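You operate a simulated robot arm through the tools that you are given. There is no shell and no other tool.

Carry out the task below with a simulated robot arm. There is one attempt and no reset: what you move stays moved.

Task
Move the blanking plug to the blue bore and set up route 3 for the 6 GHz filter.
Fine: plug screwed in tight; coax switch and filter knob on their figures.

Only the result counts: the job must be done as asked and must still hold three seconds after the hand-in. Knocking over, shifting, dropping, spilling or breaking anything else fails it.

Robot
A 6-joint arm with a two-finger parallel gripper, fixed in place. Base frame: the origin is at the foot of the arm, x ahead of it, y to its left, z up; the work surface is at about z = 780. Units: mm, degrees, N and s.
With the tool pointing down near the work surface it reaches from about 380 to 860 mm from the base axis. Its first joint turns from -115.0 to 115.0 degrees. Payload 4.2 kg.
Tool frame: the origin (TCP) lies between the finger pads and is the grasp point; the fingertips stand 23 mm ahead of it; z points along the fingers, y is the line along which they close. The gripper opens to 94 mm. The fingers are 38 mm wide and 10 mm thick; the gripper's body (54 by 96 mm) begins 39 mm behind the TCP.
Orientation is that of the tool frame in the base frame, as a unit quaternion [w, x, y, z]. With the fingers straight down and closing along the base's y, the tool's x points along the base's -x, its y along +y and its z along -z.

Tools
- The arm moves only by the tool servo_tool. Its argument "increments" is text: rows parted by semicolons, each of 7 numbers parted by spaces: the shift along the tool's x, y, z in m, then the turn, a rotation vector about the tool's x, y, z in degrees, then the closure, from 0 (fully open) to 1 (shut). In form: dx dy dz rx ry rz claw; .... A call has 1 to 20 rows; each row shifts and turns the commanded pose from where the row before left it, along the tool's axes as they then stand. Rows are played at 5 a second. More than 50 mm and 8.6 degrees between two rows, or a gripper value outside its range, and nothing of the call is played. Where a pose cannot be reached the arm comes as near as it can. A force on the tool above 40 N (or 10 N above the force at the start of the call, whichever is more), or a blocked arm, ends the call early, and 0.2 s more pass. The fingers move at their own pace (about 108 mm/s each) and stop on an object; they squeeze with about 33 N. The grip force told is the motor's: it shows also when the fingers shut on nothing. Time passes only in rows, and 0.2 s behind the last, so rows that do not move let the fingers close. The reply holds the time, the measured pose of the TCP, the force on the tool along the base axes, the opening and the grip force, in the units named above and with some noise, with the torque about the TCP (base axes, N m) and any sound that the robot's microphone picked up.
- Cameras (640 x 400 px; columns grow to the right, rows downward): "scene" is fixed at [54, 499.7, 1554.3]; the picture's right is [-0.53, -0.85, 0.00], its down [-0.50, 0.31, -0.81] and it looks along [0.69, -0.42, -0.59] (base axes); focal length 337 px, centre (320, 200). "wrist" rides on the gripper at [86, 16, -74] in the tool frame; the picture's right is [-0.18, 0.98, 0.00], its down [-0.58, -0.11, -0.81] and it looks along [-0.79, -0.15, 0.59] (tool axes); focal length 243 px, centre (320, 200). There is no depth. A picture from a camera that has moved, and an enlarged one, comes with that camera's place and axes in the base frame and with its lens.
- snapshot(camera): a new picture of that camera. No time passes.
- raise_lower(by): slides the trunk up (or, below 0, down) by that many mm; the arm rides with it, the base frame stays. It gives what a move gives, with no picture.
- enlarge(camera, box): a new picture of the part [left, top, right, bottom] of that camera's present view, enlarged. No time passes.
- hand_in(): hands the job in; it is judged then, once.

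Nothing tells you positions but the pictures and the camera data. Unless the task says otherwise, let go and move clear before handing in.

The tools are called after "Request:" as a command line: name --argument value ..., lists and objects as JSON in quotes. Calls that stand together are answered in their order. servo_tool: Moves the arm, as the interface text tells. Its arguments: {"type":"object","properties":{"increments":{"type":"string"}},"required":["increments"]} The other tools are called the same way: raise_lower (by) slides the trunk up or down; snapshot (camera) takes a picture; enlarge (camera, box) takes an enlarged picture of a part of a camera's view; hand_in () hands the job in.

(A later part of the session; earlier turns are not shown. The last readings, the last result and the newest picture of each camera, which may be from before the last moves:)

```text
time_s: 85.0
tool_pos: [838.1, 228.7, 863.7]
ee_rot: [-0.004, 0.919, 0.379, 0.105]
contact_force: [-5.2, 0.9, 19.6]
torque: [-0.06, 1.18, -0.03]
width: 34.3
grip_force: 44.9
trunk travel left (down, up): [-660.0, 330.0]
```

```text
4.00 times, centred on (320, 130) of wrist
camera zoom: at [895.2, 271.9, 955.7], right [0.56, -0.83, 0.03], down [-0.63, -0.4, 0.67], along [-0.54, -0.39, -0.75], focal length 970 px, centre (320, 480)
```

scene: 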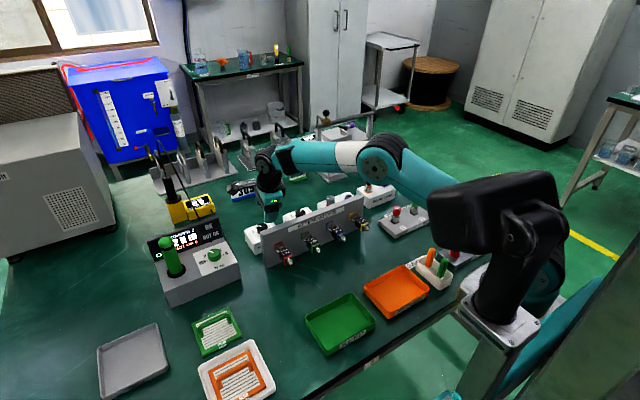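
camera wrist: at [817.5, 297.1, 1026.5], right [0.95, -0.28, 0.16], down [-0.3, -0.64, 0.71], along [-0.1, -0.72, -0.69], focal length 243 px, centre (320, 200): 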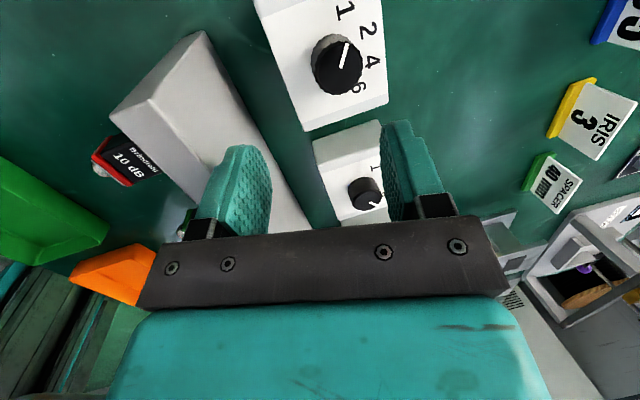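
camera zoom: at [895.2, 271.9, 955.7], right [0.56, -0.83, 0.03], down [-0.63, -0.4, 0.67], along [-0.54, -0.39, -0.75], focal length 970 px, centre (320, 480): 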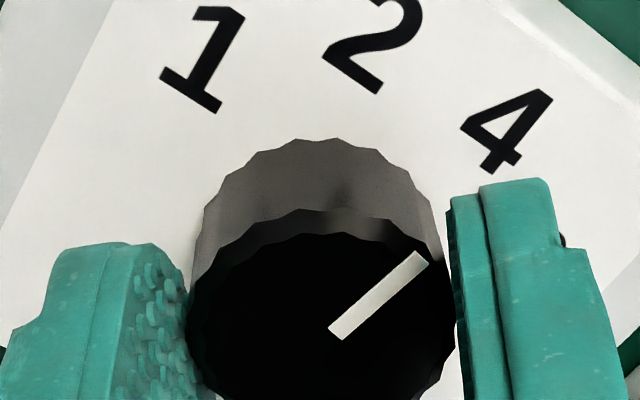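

The pointer is now at about -10°, so 50° remains. Releasing, winding back 45° and regripping.

Request:
servo_tool --increments "0 -0.001 -0.0005 0 0 0 0.52; 0 0 0 0 0 0 0.52; 0 0 0 0 0 -8 0.52; 0 0 0 0 0 -8 0.52; 0 0 0 0 0 -8 0.52; 0 0 0 0 0 -8 0.52; 0 0 0 0 0 -8 0.52; 0 0 0 0 0 -5 0.52; 0 0 0 0 0 0 0.52"

Request:
enlarge --camera "wrist" --box '[240, 80, 400, 180]'

```text
time_s: 87.0
tool_pos: [836.7, 230.8, 864.1]
ee_rot: [0.036, 0.703, 0.703, 0.099]
contact_force: [0.1, 0.3, -0.6]
torque: [0.0, -0.02, 0.0]
width: 45.1
grip_force: 0.2
trunk travel left (down, up): [-660.0, 330.0]
```

```text
4.00 times, centred on (320, 130) of wrist
camera zoom: at [838.8, 310.2, 947.8], right [0.97, -0.19, 0.17], down [-0.25, -0.65, 0.72], along [-0.03, -0.74, -0.68], focal length 970 px, centre (320, 480)
```

zoom: 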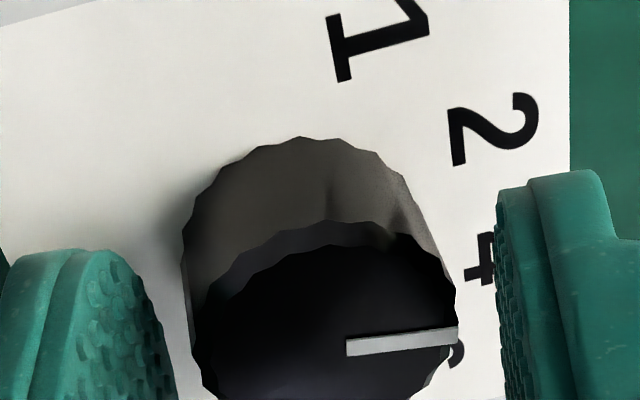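

Request:
servo_tool --increments "0 0 0 0 0 0 0.7; 0 0 0 0 0 0 0.7; 0 -0.0005 0 0 0 5 0.7; 0 0 0 0 0 5 0.7; 0 0.0003 0 0 0 5 0.7; 0 0.0003 0 0 0 5 0.7; 0 0.0003 0 0 0 5 0.7; 0 0.0003 0 0 0 5 0.7; 0 0.0003 0 0 0 5 0.7; 0 0.0002 0 0 0 5 0.7; 0 0 0 0 0 5 0.7; 0 0 0 0 0 0 0.7"

Request:
enlarge --camera "wrist" --box '[240, 80, 400, 180]'

```text
time_s: 89.6
tool_pos: [837.4, 229.7, 862.9]
ee_rot: [-0.006, 0.919, 0.38, 0.106]
contact_force: [-7.1, 3.1, 10.0]
torque: [0.35, 0.66, 0.19]
width: 33.4
grip_force: 45.0
trunk travel left (down, up): [-660.0, 330.0]
```

```text
4.00 times, centred on (320, 130) of wrist
camera zoom: at [895.6, 272.3, 955.3], right [0.56, -0.83, 0.03], down [-0.63, -0.4, 0.67], along [-0.54, -0.39, -0.75], focal length 970 px, centre (320, 480)
```

zoom: 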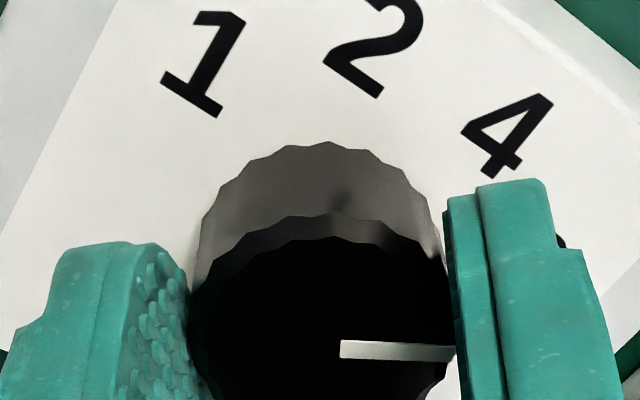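

The pointer reads about -59°, essentially on 6. I'll release, lift off along the tool axis and verify.

Request:
servo_tool --increments "0 0 0 0 0 0 0.45; 0 0 0 0 0 0 0.45; 0 0 -0.015 0 0 0 0.45; 0 0 -0.02 0 0 0 0.45; 0 0 -0.02 0 0 0 0.45; 0 0 0 0 0 0 0.45"

Request:
snapshot --camera "wrist"

Request:
enlarge --camera "wrist" --box '[260, 20, 400, 120]'

Request:
snapshot --camera "scene"

```text
time_s: 91.0
tool_pos: [827.0, 222.6, 920.1]
ee_rot: [-0.004, 0.919, 0.38, 0.105]
contact_force: [-0.4, 0.0, 0.7]
torque: [0.06, 0.01, -0.03]
width: 51.8
grip_force: 0.1
trunk travel left (down, up): [-660.0, 330.0]
```

```text
taken
camera wrist: at [885.7, 265.9, 1011.1], right [0.56, -0.83, 0.03], down [-0.63, -0.4, 0.67], along [-0.54, -0.39, -0.74], focal length 243 px, centre (320, 200)
```

wrist: 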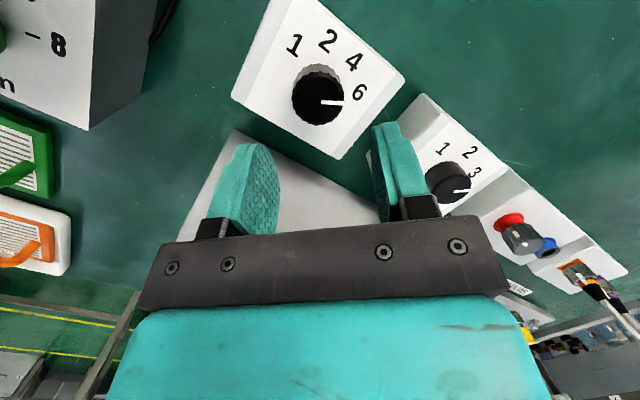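

```text
4.00 times, centred on (330, 70) of wrist
camera zoom: at [885.7, 265.9, 1011.1], right [0.56, -0.83, 0.03], down [-0.63, -0.4, 0.67], along [-0.54, -0.39, -0.74], focal length 970 px, centre (280, 720)
```

zoom: 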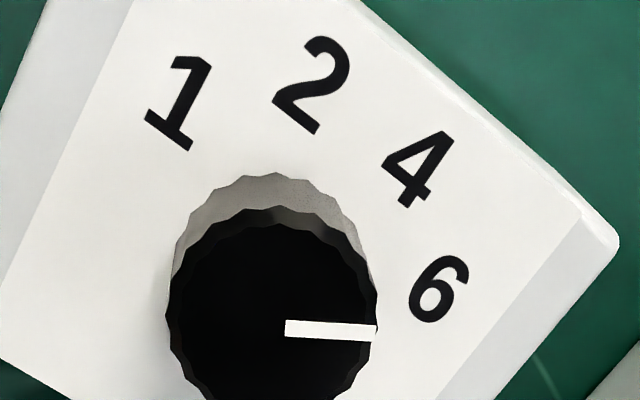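

```text
taken
```

scene: 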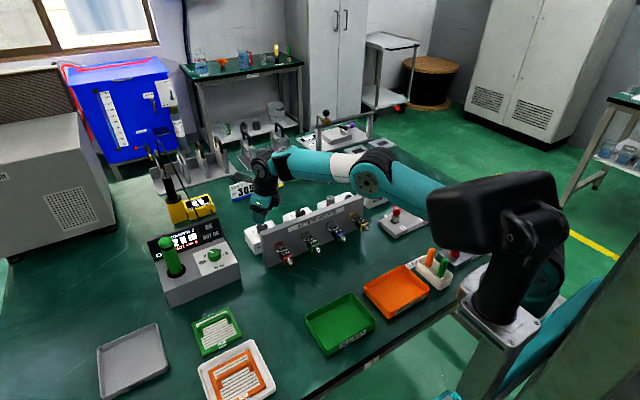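

Request:
enlarge --camera "scene" --box '[244, 208, 292, 238]'

Request:
enlarge --camera "wrist" --box '[290, 60, 370, 130]'

Request:
enlarge --camera "wrist" --box '[410, 120, 490, 220]'

```text
13.33 times, centred on (268, 223) of scene
camera zoom: at [54.0, 499.7, 1554.3], right [-0.53, -0.85, 0.0], down [-0.5, 0.31, -0.81], along [0.69, -0.42, -0.59], focal length 4488 px, centre (1013, -107)
```

zoom: 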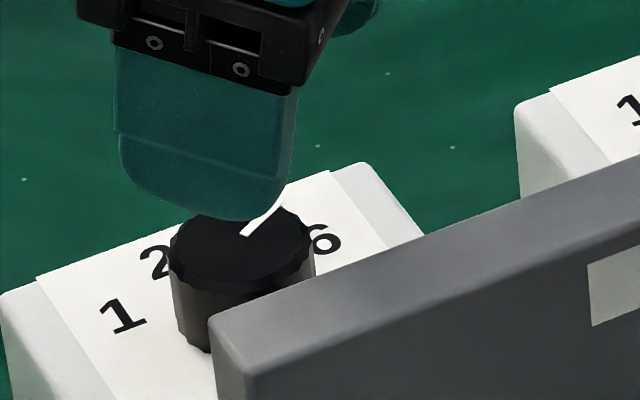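

```text
5.71 times, centred on (330, 95) of wrist
camera zoom: at [885.7, 265.9, 1011.1], right [0.56, -0.83, 0.03], down [-0.63, -0.4, 0.67], along [-0.54, -0.39, -0.74], focal length 1386 px, centre (263, 800)
```

zoom: 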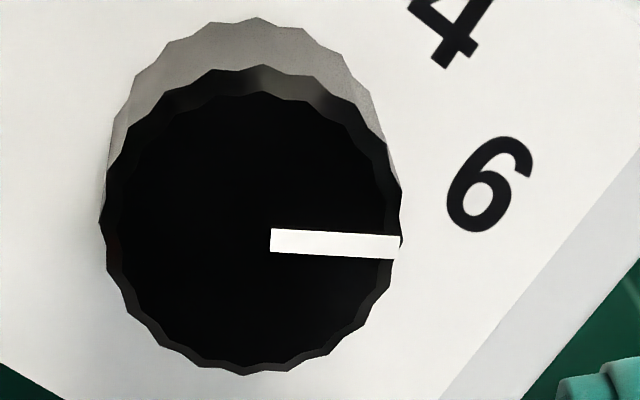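

```text
4.00 times, centred on (450, 170) of wrist
camera zoom: at [885.7, 265.9, 1011.1], right [0.56, -0.83, 0.03], down [-0.63, -0.4, 0.67], along [-0.54, -0.39, -0.74], focal length 970 px, centre (-200, 320)
```

zoom: 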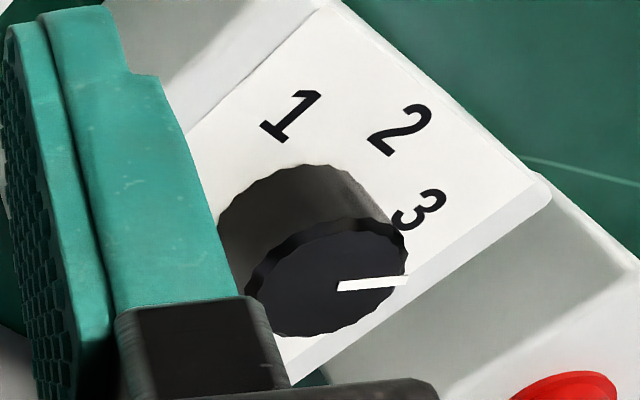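

The filter reads about -59°, i.e. on 6, and coax is still on 3. Now for the plug: I'll retreat inward and up without overstretching, restore the trunk and straighten the tool.

Request:
servo_tool --increments "-0.0153 -0.0059 -0.0188 0 0 0 0.3; -0.0153 -0.0059 -0.0188 0 0 0 0.3; -0.0153 -0.0059 -0.0188 0 0 0 0.3; -0.0153 -0.0059 -0.0188 0 0 0 0.3; 0 0 0 0 0 0 0.3"

Request:
raise_lower --by 140

Request:
servo_tool --increments "0 0 0 2.13 -5.6 0 0.3; 0 0 0 2.13 -5.6 0 0.3; 0 0 0 0 0 0 0.3"

Request:
snapshot --camera "scene"

```text
time_s: 92.2
tool_pos: [751.2, 193.5, 976.1]
ee_rot: [-0.004, 0.919, 0.38, 0.105]
contact_force: [1.1, -0.2, -0.2]
torque: [0.01, -0.02, 0.0]
width: 65.5
grip_force: 0.0
trunk travel left (down, up): [-660.0, 330.0]
```

```text
time_s: 93.9
tool_pos: [752.9, 193.6, 1116.2]
ee_rot: [-0.004, 0.919, 0.38, 0.105]
contact_force: [-0.9, 0.0, 0.0]
torque: [-0.01, 0.0, -0.02]
width: 65.6
grip_force: 0.1
trunk travel left (down, up): [-800.0, 190.0]
```

```text
time_s: 94.7
tool_pos: [751.9, 192.8, 1116.1]
ee_rot: [-0.002, 0.924, 0.382, -0.001]
contact_force: [0.0, 0.0, -0.3]
torque: [0.03, -0.03, -0.01]
width: 65.9
grip_force: 0.1
trunk travel left (down, up): [-800.0, 190.0]
```

```text
taken
```

scene: 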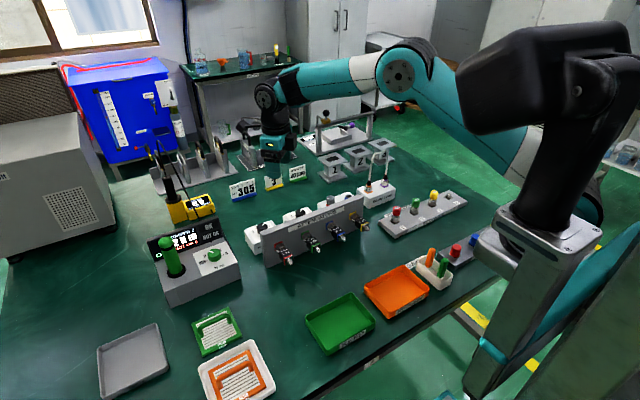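

Request:
servo_tool --increments "-0.01343 0.031 0.0214 0 0 0 0.3; -0.01343 0.031 0.0214 0 0 0 0.3; -0.01343 0.031 0.0214 0 0 0 0.3; -0.01343 0.031 0.0214 0 0 0 0.3; -0.01343 0.031 0.0214 0 0 0 0.3; -0.01343 0.031 0.0214 0 0 0 0.3; -0.01343 0.031 0.0214 0 0 0 0.3; 0 0 0 0 0 0 0.3"

Request:
snapshot --camera "wrist"

Request:
enlarge --camera "wrist" --box '[240, 0, 400, 130]'

```text
time_s: 96.5
tool_pos: [836.6, -26.4, 960.1]
ee_rot: [-0.001, 0.924, 0.382, 0.0]
contact_force: [-0.3, -0.1, -0.1]
torque: [0.01, 0.05, -0.01]
width: 65.6
grip_force: 0.0
trunk travel left (down, up): [-800.0, 190.0]
```

```text
taken
camera wrist: at [910.0, 23.9, 1035.3], right [0.56, -0.83, 0.0], down [-0.49, -0.34, 0.81], along [-0.67, -0.45, -0.59], focal length 243 px, centre (320, 200)
```

wrist: 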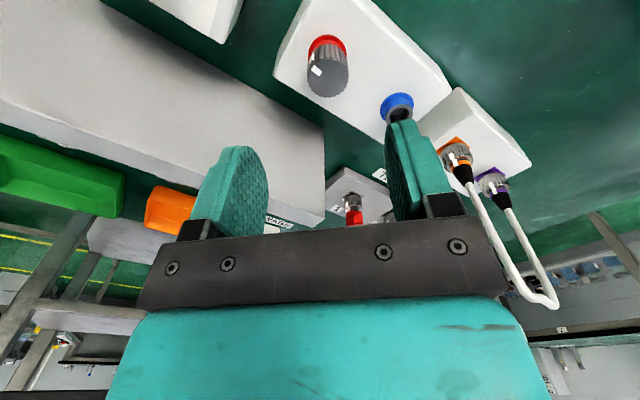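

```text
3.08 times, centred on (320, 65) of wrist
camera zoom: at [910.0, 23.9, 1035.3], right [0.56, -0.83, 0.0], down [-0.49, -0.34, 0.81], along [-0.67, -0.45, -0.59], focal length 746 px, centre (320, 615)
```

zoom: 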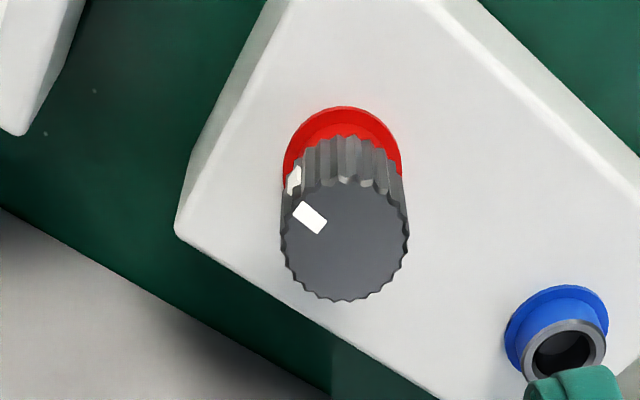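

The plug has a white index mark; its axis is at about (840.8, -30.3), and the knurl spans z≈844 to 864.5. The blue bore is at about (842.7, -109.2), rim z≈842. I'll centre over the plug and descend part way.

Request:
servo_tool --increments "-0.0006 0.0028 0.025 0 0 0 0.3; -0.0006 0.0028 0.03 0 0 0 0.4; 0 0 0 0 0 0 0.45; 0 0 0 0 0 0 0.45"

Request:
enlarge --camera "wrist" --box '[240, 50, 400, 170]'

```text
time_s: 97.5
tool_pos: [838.3, -30.7, 909.3]
ee_rot: [-0.002, 0.924, 0.382, 0.0]
contact_force: [0.6, -0.5, -0.6]
torque: [0.02, 0.03, -0.03]
width: 51.6
grip_force: 0.1
trunk travel left (down, up): [-800.0, 190.0]
```

```text
3.33 times, centred on (320, 110) of wrist
camera zoom: at [912.7, 18.8, 983.5], right [0.56, -0.83, 0.0], down [-0.49, -0.34, 0.81], along [-0.67, -0.45, -0.59], focal length 809 px, centre (320, 500)
```

zoom: 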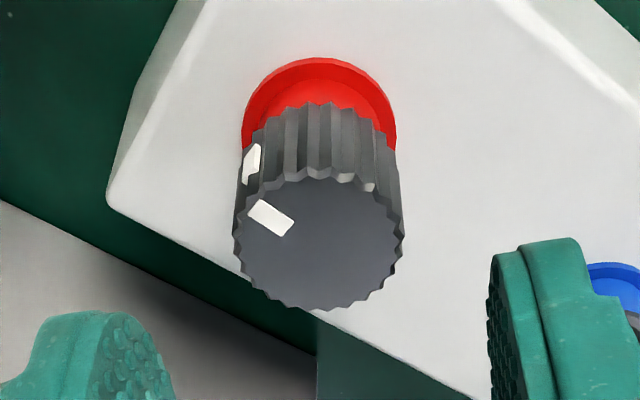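

Well centred. Descending to TCP z≈870 and gripping the plug.

Request:
servo_tool --increments "0 0 0.02 0 0 0 0.45; 0 0 0.0195 0 0 0 0.45; 0 0 0 0 0 0 0.45; 0 0 0 0 0 0 0.75; 0 0 0 0 0 0 0.75; 0 0 0 0 0 0 0.75"

Request:
enlarge --camera "wrist" --box '[240, 80, 400, 200]'

```text
time_s: 98.9
tool_pos: [839.4, -30.4, 869.4]
ee_rot: [-0.001, 0.924, 0.382, 0.001]
contact_force: [5.4, -1.2, -1.1]
torque: [-0.04, -0.13, -0.01]
width: 27.0
grip_force: 32.5
trunk travel left (down, up): [-800.0, 190.0]
```

```text
3.33 times, centred on (320, 140) of wrist
camera zoom: at [913.3, 19.6, 945.1], right [0.56, -0.83, 0.0], down [-0.49, -0.34, 0.81], along [-0.67, -0.45, -0.59], focal length 809 px, centre (320, 400)
```

zoom: 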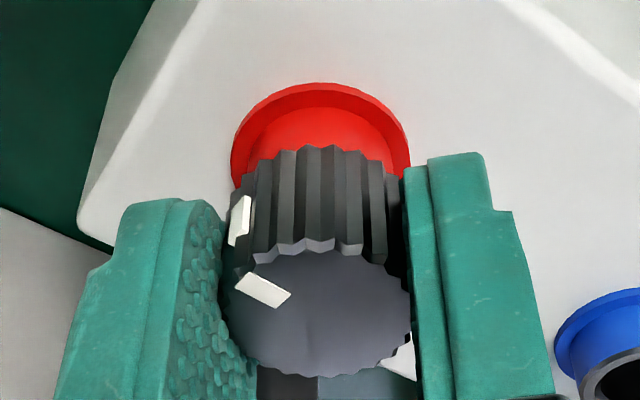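

Gripped at 27 mm. Trying to loosen: turning counter-clockwise.

Request:
servo_tool --increments "0 0 0 0 0 -4 0.85; 0 0 0 0 0 -6 0.85; 0 0 0 0 0 -8 0.85; 0 0 0 0 0 -8 0.85; 0 0 0 0 0 0 0.85"

Request:
enlarge --camera "wrist" --box '[240, 80, 400, 200]'

```text
time_s: 100.1
tool_pos: [839.5, -30.5, 870.1]
ee_rot: [-0.002, 0.814, 0.581, 0.0]
contact_force: [-9.3, 6.5, -0.7]
torque: [0.15, 0.16, 0.02]
width: 27.4
grip_force: 33.3
trunk travel left (down, up): [-800.0, 190.0]
```

```text
3.33 times, centred on (320, 140) of wrist
camera zoom: at [884.4, 46.5, 945.1], right [0.87, -0.49, 0.0], down [-0.29, -0.52, 0.81], along [-0.4, -0.7, -0.59], focal length 809 px, centre (320, 400)
```

zoom: 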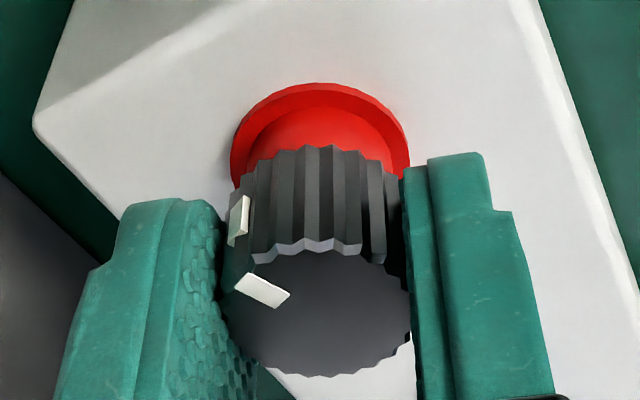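

The plug turns with the gripper. Continuing counter-clockwise and monitoring vertical force.

Request:
servo_tool --increments "0 0 0 0 0 -8 0.85; 0 0 0 0 0 -8 0.85; 0 0 0 0 0 -8 0.85; 0 0 0 0 0 -8 0.85; 0 0 0 0 0 -8 0.85; 0 0 0 0 0 -8 0.85; 0 0 0 0 0 -8 0.85; 0 0 0 0 0 -8 0.85; 0 0 0 0 0 0 0.85"

Request:
enlarge --camera "wrist" --box '[240, 80, 400, 200]'

```text
time_s: 102.1
tool_pos: [840.9, -30.8, 870.1]
ee_rot: [-0.001, 0.383, 0.924, 0.001]
contact_force: [-15.5, 12.1, -12.0]
torque: [0.3, 0.29, 0.0]
width: 27.0
grip_force: 32.0
trunk travel left (down, up): [-800.0, 190.0]
```

```text
3.33 times, centred on (320, 140) of wrist
camera zoom: at [792.1, 42.2, 945.4], right [0.83, 0.56, 0.0], down [0.34, -0.49, 0.8], along [0.45, -0.66, -0.59], focal length 809 px, centre (320, 400)
```

zoom: 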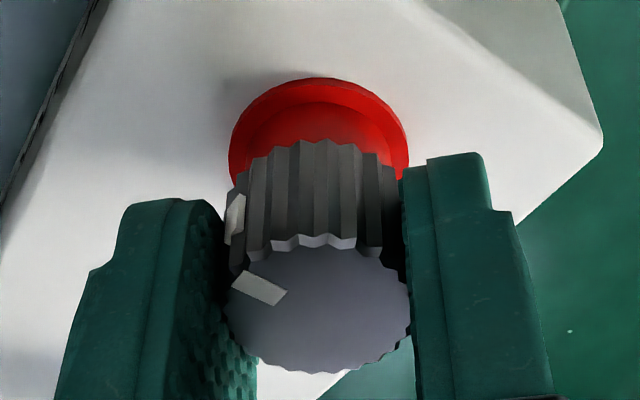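

90° turned with no slip, but side load shows I'm gripping about 2.4 mm off-axis. I'll release, recentre, regrip and carry on.

Request:
servo_tool --increments "0 0 0 0 0 0 0.55; 0 0 0 0 0 0 0.55; 0.0015 -0.0019 0 0 0 0 0.55; 0 0 0 0 0 0 0.55; 0 0 0 0 0 0 0.85; 0 0 0 0 0 0 0.85; 0 0 0 0 0 0 0.85"

Request:
servo_tool --increments "0 0 0 0 0 -8 0.85; 0 0 0 0 0 -8 0.85; 0 0 0 0 0 -8 0.85; 0 0 0 0 0 -8 0.85; 0 0 0 0 0 -8 0.85; 0 0 0 0 0 -8 0.85; 0 0 0 0 0 -8 0.85; 0 0 0 0 0 -8 0.85; 0 0 0 0 0 0 0.85"

Request:
enlarge --camera "wrist" --box '[240, 80, 400, 200]'

```text
time_s: 103.7
tool_pos: [839.8, -29.6, 870.7]
ee_rot: [0.001, 0.383, 0.924, 0.002]
contact_force: [16.0, 6.9, 0.1]
torque: [0.13, -0.32, 0.01]
width: 26.9
grip_force: 33.3
trunk travel left (down, up): [-800.0, 190.0]
```

```text
time_s: 105.7
tool_pos: [840.0, -30.7, 871.5]
ee_rot: [0.001, -0.165, 0.986, 0.002]
contact_force: [20.5, 12.1, 4.8]
torque: [0.16, -0.4, 0.0]
width: 26.6
grip_force: 33.1
trunk travel left (down, up): [-800.0, 190.0]
```

```text
3.33 times, centred on (320, 140) of wrist
camera zoom: at [753.2, -42.8, 946.3], right [-0.15, 0.99, 0.0], down [0.58, 0.08, 0.81], along [0.8, 0.12, -0.59], focal length 809 px, centre (320, 400)
```

zoom: 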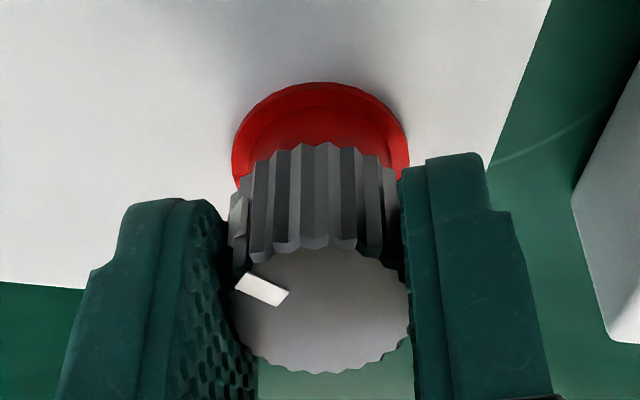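

Mark still locked to the gripper, 154° turned in total. I'll shift to relieve the side load and continue to about yaw 290°.

Request:
servo_tool --increments "-0.0022 0.0003 -0.0003 0 0 -4 0.85; 0 0 -0.0002 0 0 -8 0.85; 0 0 -0.0002 0 0 -8 0.85; 0 0 -0.0002 0 0 -8 0.85; 0 0 -0.0002 0 0 -8 0.85; 0 0 -0.0002 0 0 -8 0.85; 0 0 0 0 0 0 0.85"

Request:
servo_tool --increments "0 0 -0.0002 0 0 -8 0.85; 0 0 -0.0002 0 0 -8 0.85; 0 0 -0.0002 0 0 -8 0.85; 0 0 -0.0002 0 0 -8 0.85; 0 0 -0.0002 0 0 -8 0.85; 0 0 -0.0002 0 0 -8 0.85; 0 0 0 0 0 0 0.85"

Request:
enlarge --camera "wrist" --box '[240, 80, 400, 200]'

Request:
enlarge --camera "scene" --box '[270, 130, 430, 250]'

```text
time_s: 107.3
tool_pos: [839.7, -29.8, 871.1]
ee_rot: [0.0, -0.523, 0.852, 0.002]
contact_force: [-6.1, 2.3, 7.5]
torque: [-0.12, -0.06, -0.11]
width: 27.0
grip_force: 32.8
trunk travel left (down, up): [-800.0, 190.0]
```

```text
time_s: 108.9
tool_pos: [841.5, -29.3, 873.5]
ee_rot: [-0.002, 0.824, -0.567, -0.001]
contact_force: [0.3, -0.3, -1.1]
torque: [-0.01, 0.02, -0.01]
width: 27.2
grip_force: 33.0
trunk travel left (down, up): [-800.0, 190.0]
```

```text
3.33 times, centred on (320, 140) of wrist
camera zoom: at [857.9, -116.8, 948.4], right [-0.98, -0.18, 0.0], down [-0.11, 0.58, 0.81], along [-0.15, 0.79, -0.59], focal length 809 px, centre (320, 400)
```

zoom: 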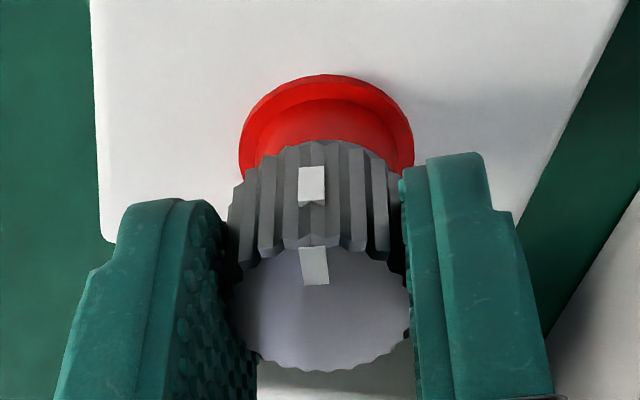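

```text
3.33 times, centred on (350, 190) of scene
camera zoom: at [54.0, 499.7, 1554.3], right [-0.53, -0.85, 0.0], down [-0.5, 0.31, -0.81], along [0.69, -0.42, -0.59], focal length 1122 px, centre (220, 233)
```

zoom: 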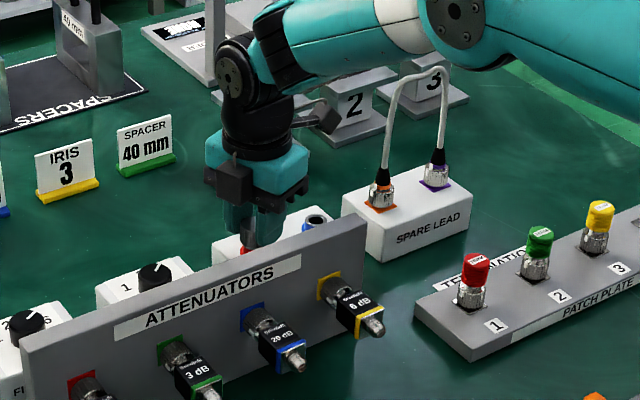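

All forces dropped to zero, and the index mark has shifted in the grip, so the plug may have come free of the thread. I'll lift a little and see.

Request:
servo_tool --increments "0 0 -0.002 0 0 0 0.85; 0 0 0 0 0 0 0.85"

Request:
enlarge --camera "wrist" --box '[240, 80, 400, 200]'

```text
time_s: 109.5
tool_pos: [840.6, -31.0, 875.4]
ee_rot: [-0.001, 0.823, -0.567, -0.001]
contact_force: [-0.2, 0.4, -0.2]
torque: [0.03, 0.0, 0.03]
width: 27.1
grip_force: 32.9
trunk travel left (down, up): [-800.0, 190.0]
```

```text
3.33 times, centred on (320, 140) of wrist
camera zoom: at [857.9, -117.2, 950.0], right [-0.98, -0.18, 0.0], down [-0.1, 0.58, 0.81], along [-0.14, 0.8, -0.59], focal length 809 px, centre (320, 400)
```

zoom: 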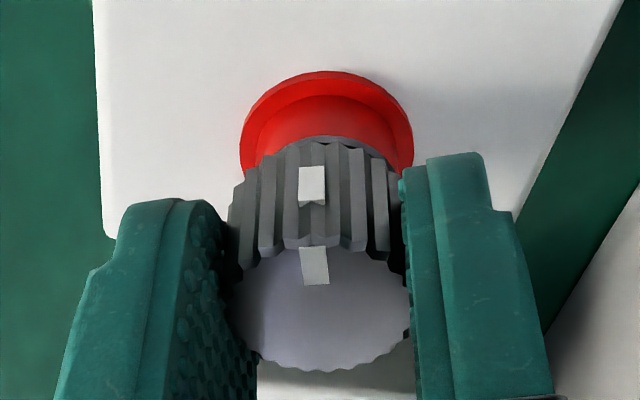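

The plug is rising freely with the gripper. Lifting it clear of the red bore.

Request:
servo_tool --increments "0 0 -0.01 0 0 0 0.85; 0 0 -0.015 0 0 0 0.85; 0 0 -0.025 0 0 0 0.85; 0 0 0 0 0 0 0.85"

Request:
snapshot --camera "wrist"

Request:
enlarge --camera "wrist" --box '[240, 40, 400, 200]'

Request:
enlarge --camera "scene" --box '[280, 160, 360, 230]'

```text
time_s: 110.5
tool_pos: [839.5, -30.0, 927.3]
ee_rot: [-0.001, 0.824, -0.567, -0.002]
contact_force: [0.4, 0.2, 0.0]
torque: [0.01, -0.01, 0.01]
width: 14.1
grip_force: 0.1
trunk travel left (down, up): [-800.0, 190.0]
```

```text
taken
camera wrist: at [856.4, -116.9, 1000.7], right [-0.98, -0.18, 0.0], down [-0.1, 0.58, 0.81], along [-0.14, 0.8, -0.59], focal length 243 px, centre (320, 200)
```

wrist: 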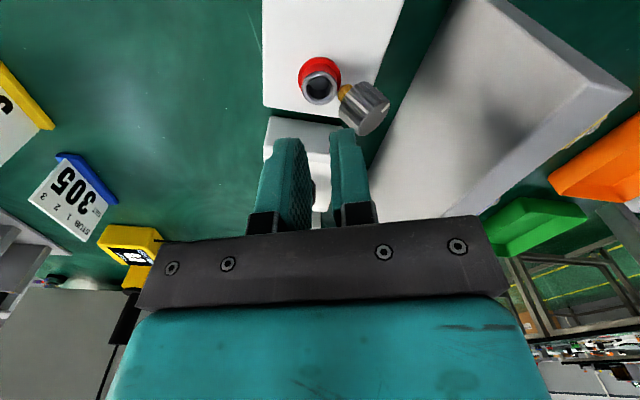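

```text
2.50 times, centred on (320, 120) of wrist
camera zoom: at [856.4, -116.9, 1000.7], right [-0.98, -0.18, 0.0], down [-0.1, 0.58, 0.81], along [-0.14, 0.8, -0.59], focal length 606 px, centre (320, 400)
```

zoom: 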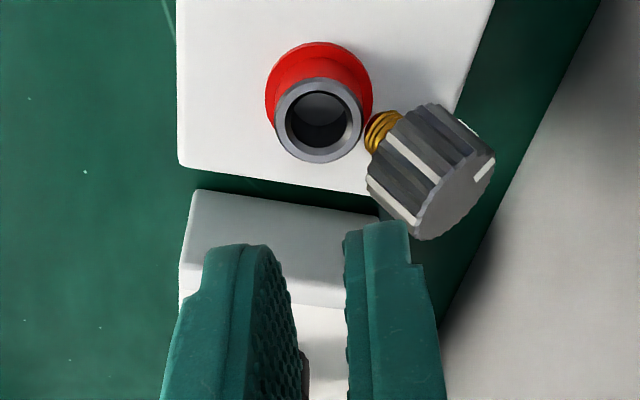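

```text
5.71 times, centred on (320, 195) of scene
camera zoom: at [54.0, 499.7, 1554.3], right [-0.53, -0.85, 0.0], down [-0.5, 0.31, -0.81], along [0.69, -0.42, -0.59], focal length 1923 px, centre (320, 229)
```

zoom: 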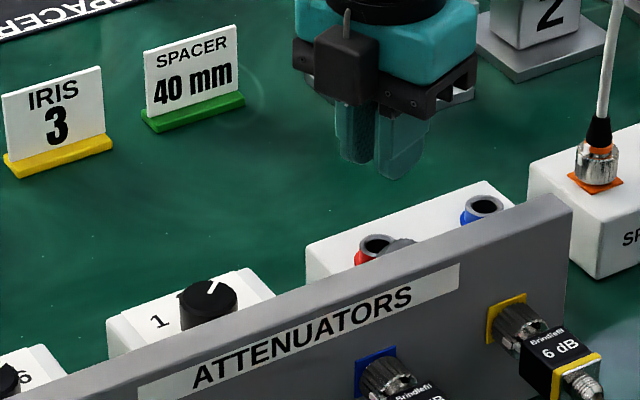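

The plug slipped out of the fingers while lifting and is now tilted beside the red collar on the box. I'll open the gripper, hold still, and see where it comes to rest.

Request:
servo_tool --increments "0 0 0 0 0 0 0.4"

Request:
enlarge --camera "wrist" --box '[240, 20, 400, 140]'

Request:
enlarge --camera "scene" --box '[290, 180, 350, 220]'

```text
time_s: 110.9
tool_pos: [840.8, -29.9, 927.0]
ee_rot: [-0.001, 0.824, -0.567, -0.002]
contact_force: [0.3, 1.0, 0.9]
torque: [-0.01, -0.01, -0.03]
width: 56.2
grip_force: 0.0
trunk travel left (down, up): [-800.0, 190.0]
```

```text
3.33 times, centred on (320, 80) of wrist
camera zoom: at [856.5, -116.9, 1000.7], right [-0.98, -0.18, 0.0], down [-0.1, 0.58, 0.81], along [-0.14, 0.8, -0.59], focal length 809 px, centre (320, 600)
```

zoom: 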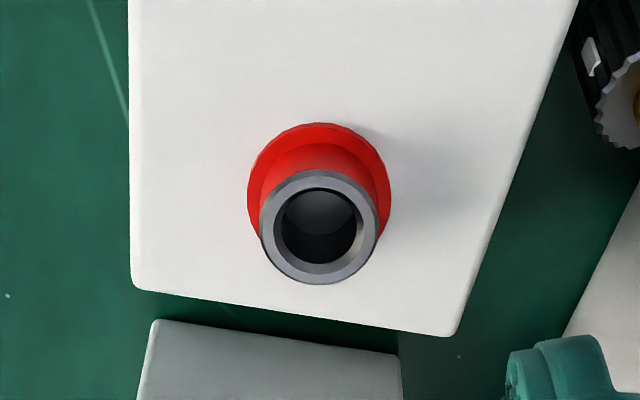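

```text
10.00 times, centred on (320, 200) of scene
camera zoom: at [54.0, 499.7, 1554.3], right [-0.53, -0.85, 0.0], down [-0.5, 0.31, -0.81], along [0.69, -0.42, -0.59], focal length 3366 px, centre (320, 200)
```

zoom: 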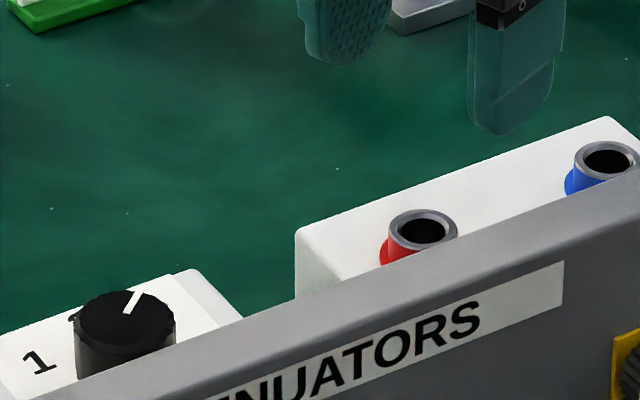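

Request:
servo_tool --increments "0 0 -0.02 0 0 0 0.4; 0 0 -0.02 0 0 0 0.4; 0 0 0 0 0 0 0.4"

Request:
snapshot --camera "wrist"

Request:
enlarge --camera "wrist" --box '[320, 0, 480, 120]'

```text
time_s: 111.7
tool_pos: [838.4, -30.1, 966.1]
ee_rot: [-0.001, 0.824, -0.567, -0.001]
contact_force: [0.0, 0.3, -0.5]
torque: [0.02, -0.02, 0.01]
width: 56.2
grip_force: 0.2
trunk travel left (down, up): [-800.0, 190.0]
```

```text
taken
camera wrist: at [855.7, -117.4, 1040.9], right [-0.98, -0.18, 0.0], down [-0.1, 0.58, 0.81], along [-0.14, 0.8, -0.59], focal length 243 px, centre (320, 200)
```

wrist: 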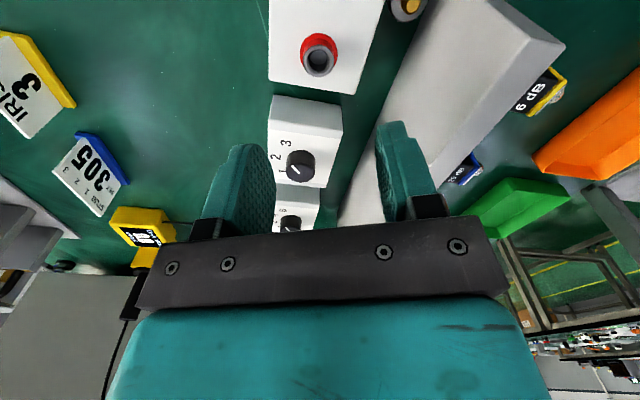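

```text
3.33 times, centred on (400, 60) of wrist
camera zoom: at [855.7, -117.4, 1040.9], right [-0.98, -0.18, 0.0], down [-0.1, 0.58, 0.81], along [-0.14, 0.8, -0.59], focal length 809 px, centre (53, 667)
```

zoom: 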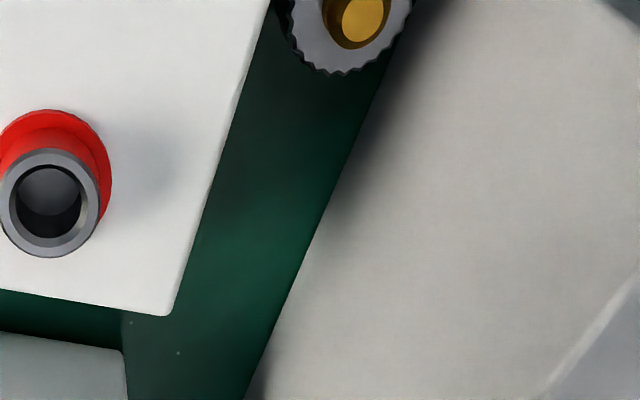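

The plug rolled off the box into the gap behind the panel and looks to be standing on its head, shank up, near (773, -68). I'll get better views of it before planning a recovery.

Request:
servo_tool --increments "0.028 0.01 -0.015 0 0 0 0.4; 0.028 0.01 -0.015 0 0 0 0.4; 0 0 0 0 0 0 0.4"

Request:
snapshot --camera "wrist"

Request:
enlarge --camera "wrist" --box '[310, 10, 450, 120]'

Request:
snapshot --camera "scene"

```text
time_s: 112.5
tool_pos: [841.6, -90.4, 996.3]
ee_rot: [-0.001, 0.824, -0.567, -0.001]
contact_force: [-1.0, -0.1, 0.4]
torque: [-0.02, 0.0, -0.01]
width: 56.3
grip_force: 0.1
trunk travel left (down, up): [-800.0, 190.0]
```

```text
taken
camera wrist: at [857.5, -176.5, 1070.0], right [-0.98, -0.18, 0.0], down [-0.1, 0.58, 0.81], along [-0.14, 0.8, -0.59], focal length 243 px, centre (320, 200)
```

wrist: 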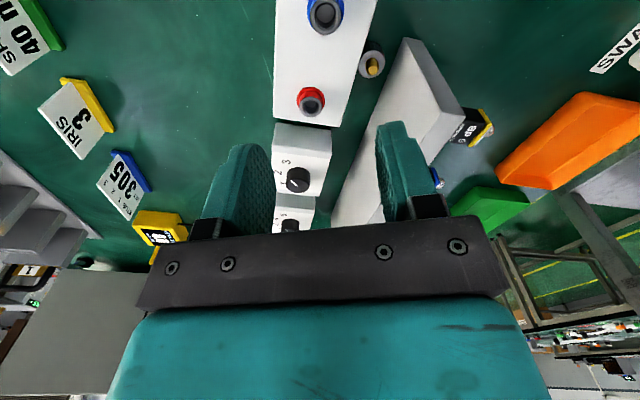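

```text
3.64 times, centred on (380, 65) of wrist
camera zoom: at [857.5, -176.5, 1070.0], right [-0.98, -0.18, 0.0], down [-0.1, 0.58, 0.81], along [-0.14, 0.8, -0.59], focal length 882 px, centre (102, 691)
```

zoom: 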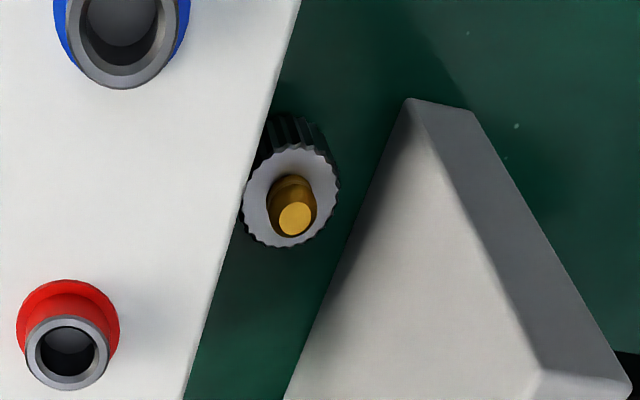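

```text
taken
```

scene: 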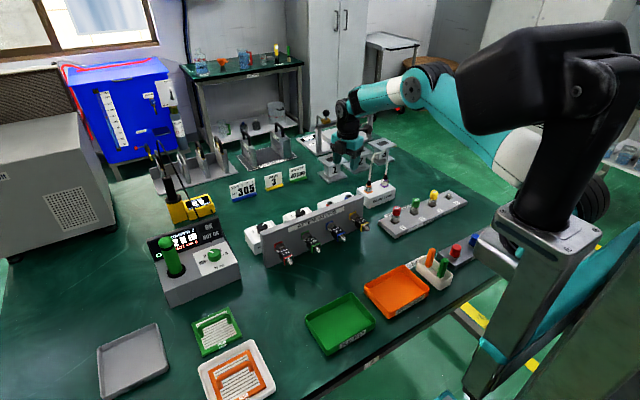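

The plug stands upside-down at about (781, -65.5), in a 50 mm gap between the panel back (x≈751) and the box (x≈801), about 23 mm inside the panel's end. I'll look closer at the surroundings, including the end attenuator, before planning a grasp on its shank.

Request:
enlarge --camera "wrist" --box '[380, 20, 520, 160]'

Request:
enlarge --camera "scene" --box '[320, 180, 400, 250]'

```text
2.86 times, centred on (450, 90) of wrist
camera zoom: at [857.5, -176.5, 1070.0], right [-0.98, -0.18, 0.0], down [-0.1, 0.58, 0.81], along [-0.14, 0.8, -0.59], focal length 693 px, centre (-51, 514)
```

zoom: 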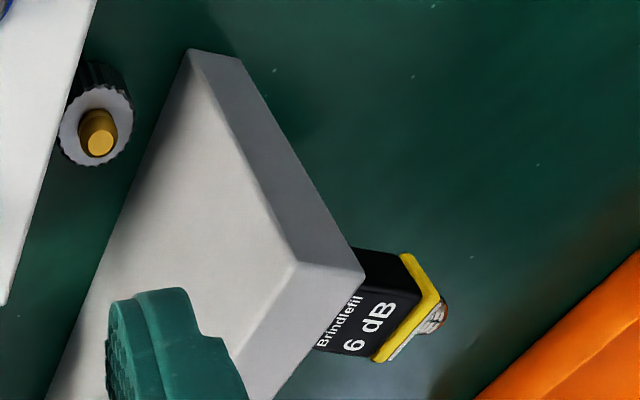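

```text
5.71 times, centred on (360, 215) of scene
camera zoom: at [54.0, 499.7, 1554.3], right [-0.53, -0.85, 0.0], down [-0.5, 0.31, -0.81], along [0.69, -0.42, -0.59], focal length 1923 px, centre (91, 114)
```

zoom: 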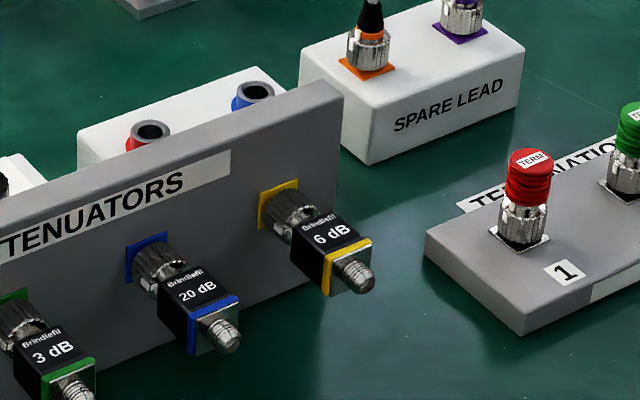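

The panel is x 732-751, top z≈913, ending at y≈-89.5, and the end attenuator is low (top ≈858). A vertical grasp on the shank at yaw ≈179° fits with about 2 mm clearance each side. I'll move over the plug and turn to that yaw at height.

Request:
servo_tool --increments "-0.0226 0.024 0 0 0 0 0.4; -0.0226 0.024 0 0 0 0 0.4; 0 0 0 0 0 8.02 0.4; 0 0 0 0 0 8.02 0.4; 0 0 0 0 0 8.02 0.4; 0 0 0 0 0 8.02 0.4; 0 0 0 0 0 8.02 0.4; 0 0 0 0 0 8.02 0.4; 0 0 0 0 0 8.02 0.4; 0 0 0 0 0 8.02 0.4; 0 0 0 0 0 8.02 0.4; 0 0 0 0 0 8.02 0.4; 0 0 0 0 0 8.02 0.4; 0 0 0 0 0 8.02 0.4; 0 0 0 0 0 8.02 0.4; 0 0 0 0 0 8.02 0.6; 0 0 0 0 0 0 0.6"

Request:
snapshot --camera "wrist"

Request:
snapshot --camera "scene"

```text
time_s: 116.1
tool_pos: [781.0, -64.8, 995.3]
ee_rot: [-0.001, 0.013, 1.0, 0.002]
contact_force: [-0.6, -0.5, 0.3]
torque: [0.04, 0.0, 0.02]
width: 37.3
grip_force: 0.1
trunk travel left (down, up): [-800.0, 190.0]
```

```text
taken
camera wrist: at [695.8, -46.6, 1070.4], right [0.21, 0.98, 0.0], down [0.58, -0.13, 0.81], along [0.79, -0.17, -0.59], focal length 243 px, centre (320, 200)
```

wrist: 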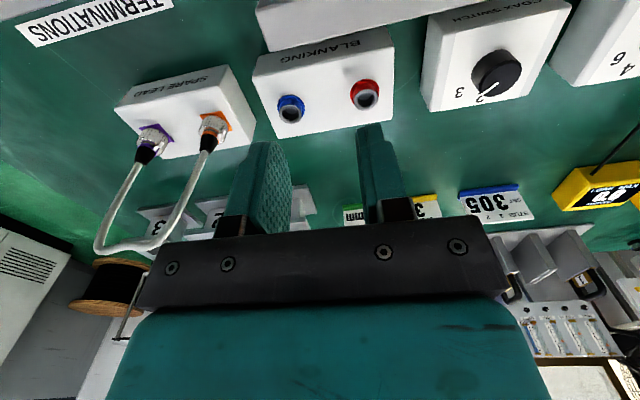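

```text
taken
```

scene: 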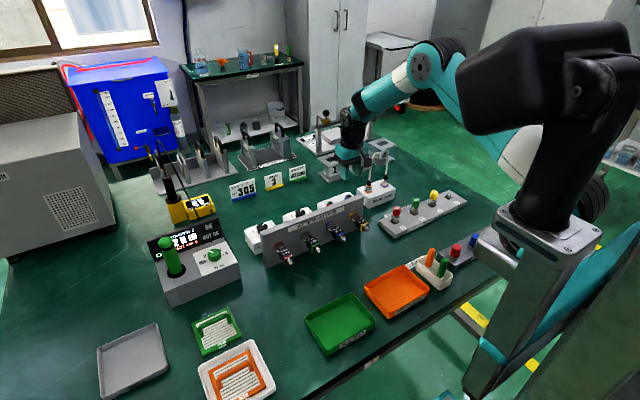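

The camera cannot see into the gap from this side, so I'll rely on the measured coordinates. Shifting about 1 mm, then descending in stages with the fingers narrowed.

Request:
servo_tool --increments "0.0011 -0.0006 0.03 0 0 0 0.72; 0 0 0.03 0 0 0 0.72; 0 0 0.03 0 0 0 0.72; 0 0 0 0 0 0 0.72"

Request:
enlarge --camera "scene" --box '[290, 140, 410, 230]'

Request:
snapshot --camera "wrist"

```text
time_s: 117.1
tool_pos: [781.7, -67.7, 903.6]
ee_rot: [0.0, 0.013, 1.0, 0.002]
contact_force: [0.4, -0.2, -0.9]
torque: [-0.01, 0.02, -0.01]
width: 26.2
grip_force: 0.1
trunk travel left (down, up): [-800.0, 190.0]
```

```text
4.44 times, centred on (350, 185) of scene
camera zoom: at [54.0, 499.7, 1554.3], right [-0.53, -0.85, 0.0], down [-0.5, 0.31, -0.81], along [0.69, -0.42, -0.59], focal length 1496 px, centre (187, 267)
```

zoom: 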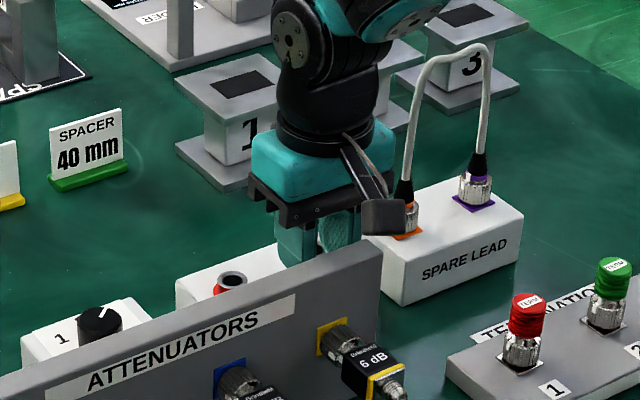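

```text
taken
camera wrist: at [696.4, -48.6, 979.4], right [0.21, 0.98, 0.0], down [0.58, -0.13, 0.81], along [0.79, -0.17, -0.59], focal length 243 px, centre (320, 200)
```

wrist: 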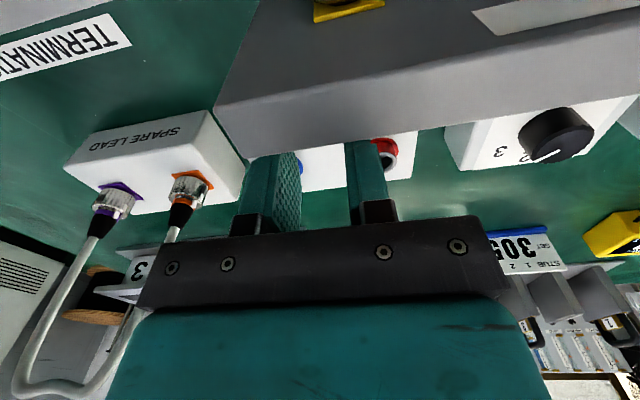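

Request:
servo_tool --increments "0.0017 0.0014 0 0 0 0 0.72; 0 0 0 0 0 0 0.72; 0 0 0 0 0 0 0.72"

Request:
enlarge --camera "wrist" --box '[200, 60, 440, 240]'

Request:
servo_tool --increments "0 0 0 0 0 0 0.72"

Request:
enlarge --camera "wrist" --box '[200, 60, 440, 240]'

```text
time_s: 117.9
tool_pos: [779.0, -65.5, 904.1]
ee_rot: [-0.001, 0.012, 1.0, 0.001]
contact_force: [0.2, 0.1, -0.5]
torque: [-0.01, -0.03, 0.02]
width: 26.4
grip_force: 0.1
trunk travel left (down, up): [-800.0, 190.0]
```

```text
2.22 times, centred on (320, 150) of wrist
camera zoom: at [694.3, -47.3, 980.3], right [0.21, 0.98, 0.0], down [0.58, -0.13, 0.81], along [0.79, -0.17, -0.59], focal length 539 px, centre (320, 311)
```

zoom: 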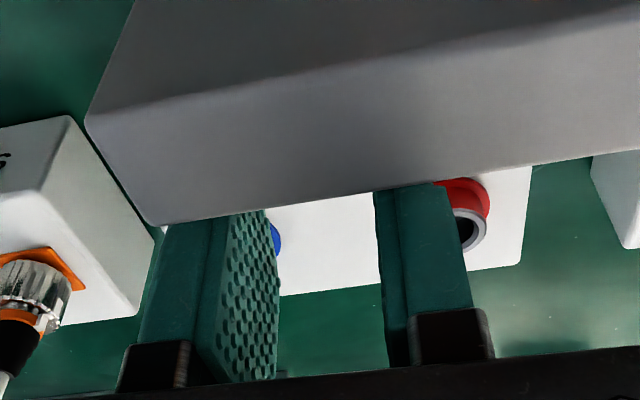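

```text
time_s: 118.3
tool_pos: [779.3, -65.7, 905.1]
ee_rot: [-0.001, 0.012, 1.0, 0.002]
contact_force: [0.7, -0.3, 0.0]
torque: [0.0, -0.02, -0.04]
width: 26.6
grip_force: 0.1
trunk travel left (down, up): [-800.0, 190.0]
```

```text
2.22 times, centred on (320, 150) of wrist
camera zoom: at [694.4, -47.3, 980.3], right [0.21, 0.98, 0.0], down [0.58, -0.13, 0.81], along [0.79, -0.17, -0.59], focal length 539 px, centre (320, 311)
```

zoom: 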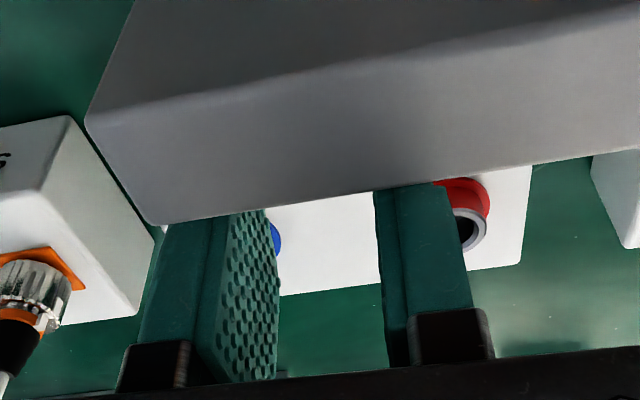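

TCP measures (780.0, -65.6). I'll add 2° of lean so the gripper body clears the panel back, then descend in small monitored stages.

Request:
servo_tool --increments "-0.0008 0 0 0 2 0 0.72; -0.00035 0 0.01 0 0 0 0.72; -0.00035 0 0.01 0 0 0 0.72; -0.00035 0 0.01 0 0 0 0.72; 0 0 0 0 0 0 0.72"

Request:
servo_tool --increments "-0.00018 0 0.005 0 0 0 0.72; -0.00018 0 0.005 0 0 0 0.72; -0.00018 0 0.005 0 0 0 0.72; 0 0 0 0 0 0 0.72"

Request:
enlarge --camera "wrist" --box '[200, 60, 440, 240]'

```text
time_s: 119.5
tool_pos: [781.0, -65.4, 874.5]
ee_rot: [-0.018, 0.013, 1.0, 0.001]
contact_force: [-1.0, -0.5, -0.2]
torque: [0.02, -0.02, 0.01]
width: 26.2
grip_force: 0.0
trunk travel left (down, up): [-800.0, 190.0]
```

```text
time_s: 120.5
tool_pos: [780.5, -64.5, 859.4]
ee_rot: [-0.018, 0.013, 1.0, 0.002]
contact_force: [-0.1, 1.0, 0.9]
torque: [-0.01, -0.02, 0.01]
width: 26.7
grip_force: 0.1
trunk travel left (down, up): [-800.0, 190.0]
```

```text
2.22 times, centred on (320, 150) of wrist
camera zoom: at [697.3, -45.4, 937.2], right [0.21, 0.98, 0.0], down [0.61, -0.13, 0.78], along [0.77, -0.17, -0.62], focal length 539 px, centre (320, 311)
```

zoom: 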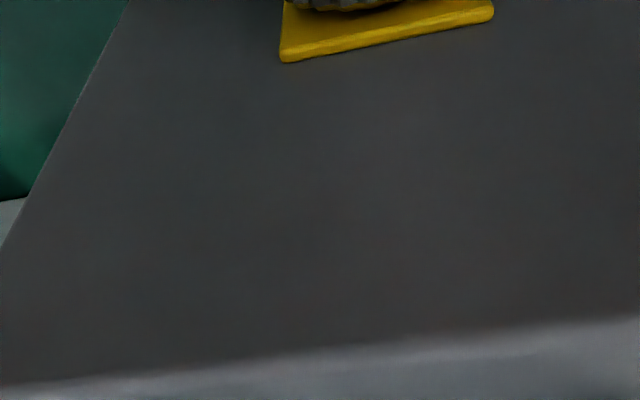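

Request:
servo_tool --increments "-0.0003 -0.0015 0.006 0 0 0 0.72; -0.0002 0 0.006 0 0 0 0.72; -0.0002 0 0.006 0 0 0 0.72; 0 0 0 0 0 0 0.72"

Request:
servo_tool --increments "-0.0002 0 0.005 0 0 0 0.72; -0.0002 0 0.005 0 0 0 0.72; 0 0 0 0 0 0 0.72"

Request:
enlarge --camera "scene" --box '[290, 150, 410, 240]'

Request:
snapshot --camera "wrist"

```text
time_s: 121.5
tool_pos: [779.5, -64.8, 841.9]
ee_rot: [-0.017, 0.012, 1.0, 0.002]
contact_force: [-0.5, -0.6, 0.0]
torque: [0.0, -0.01, 0.0]
width: 26.2
grip_force: 0.0
trunk travel left (down, up): [-800.0, 190.0]
```

```text
time_s: 122.3
tool_pos: [779.5, -65.5, 832.0]
ee_rot: [-0.018, 0.012, 1.0, 0.003]
contact_force: [0.1, 0.5, 1.3]
torque: [0.06, 0.01, -0.02]
width: 26.4
grip_force: 0.1
trunk travel left (down, up): [-800.0, 190.0]
```

```text
4.44 times, centred on (350, 195) of scene
camera zoom: at [54.0, 499.7, 1554.3], right [-0.53, -0.85, 0.0], down [-0.5, 0.31, -0.81], along [0.69, -0.42, -0.59], focal length 1496 px, centre (187, 222)
```

zoom: 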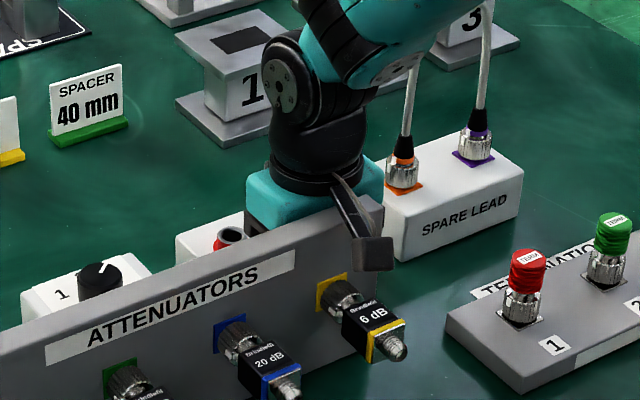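

```text
taken
camera wrist: at [697.2, -46.5, 910.2], right [0.21, 0.98, 0.0], down [0.61, -0.13, 0.78], along [0.77, -0.17, -0.62], focal length 243 px, centre (320, 200)
```

wrist: 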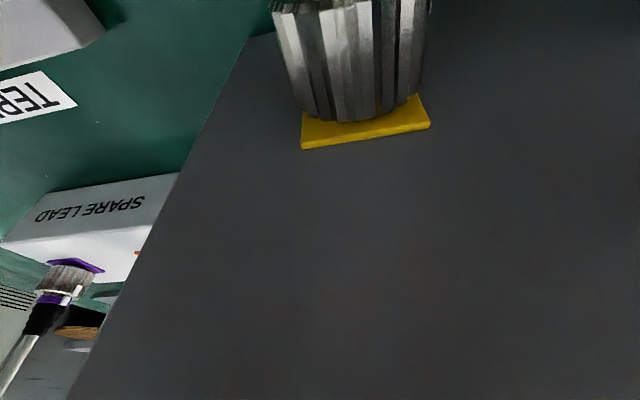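

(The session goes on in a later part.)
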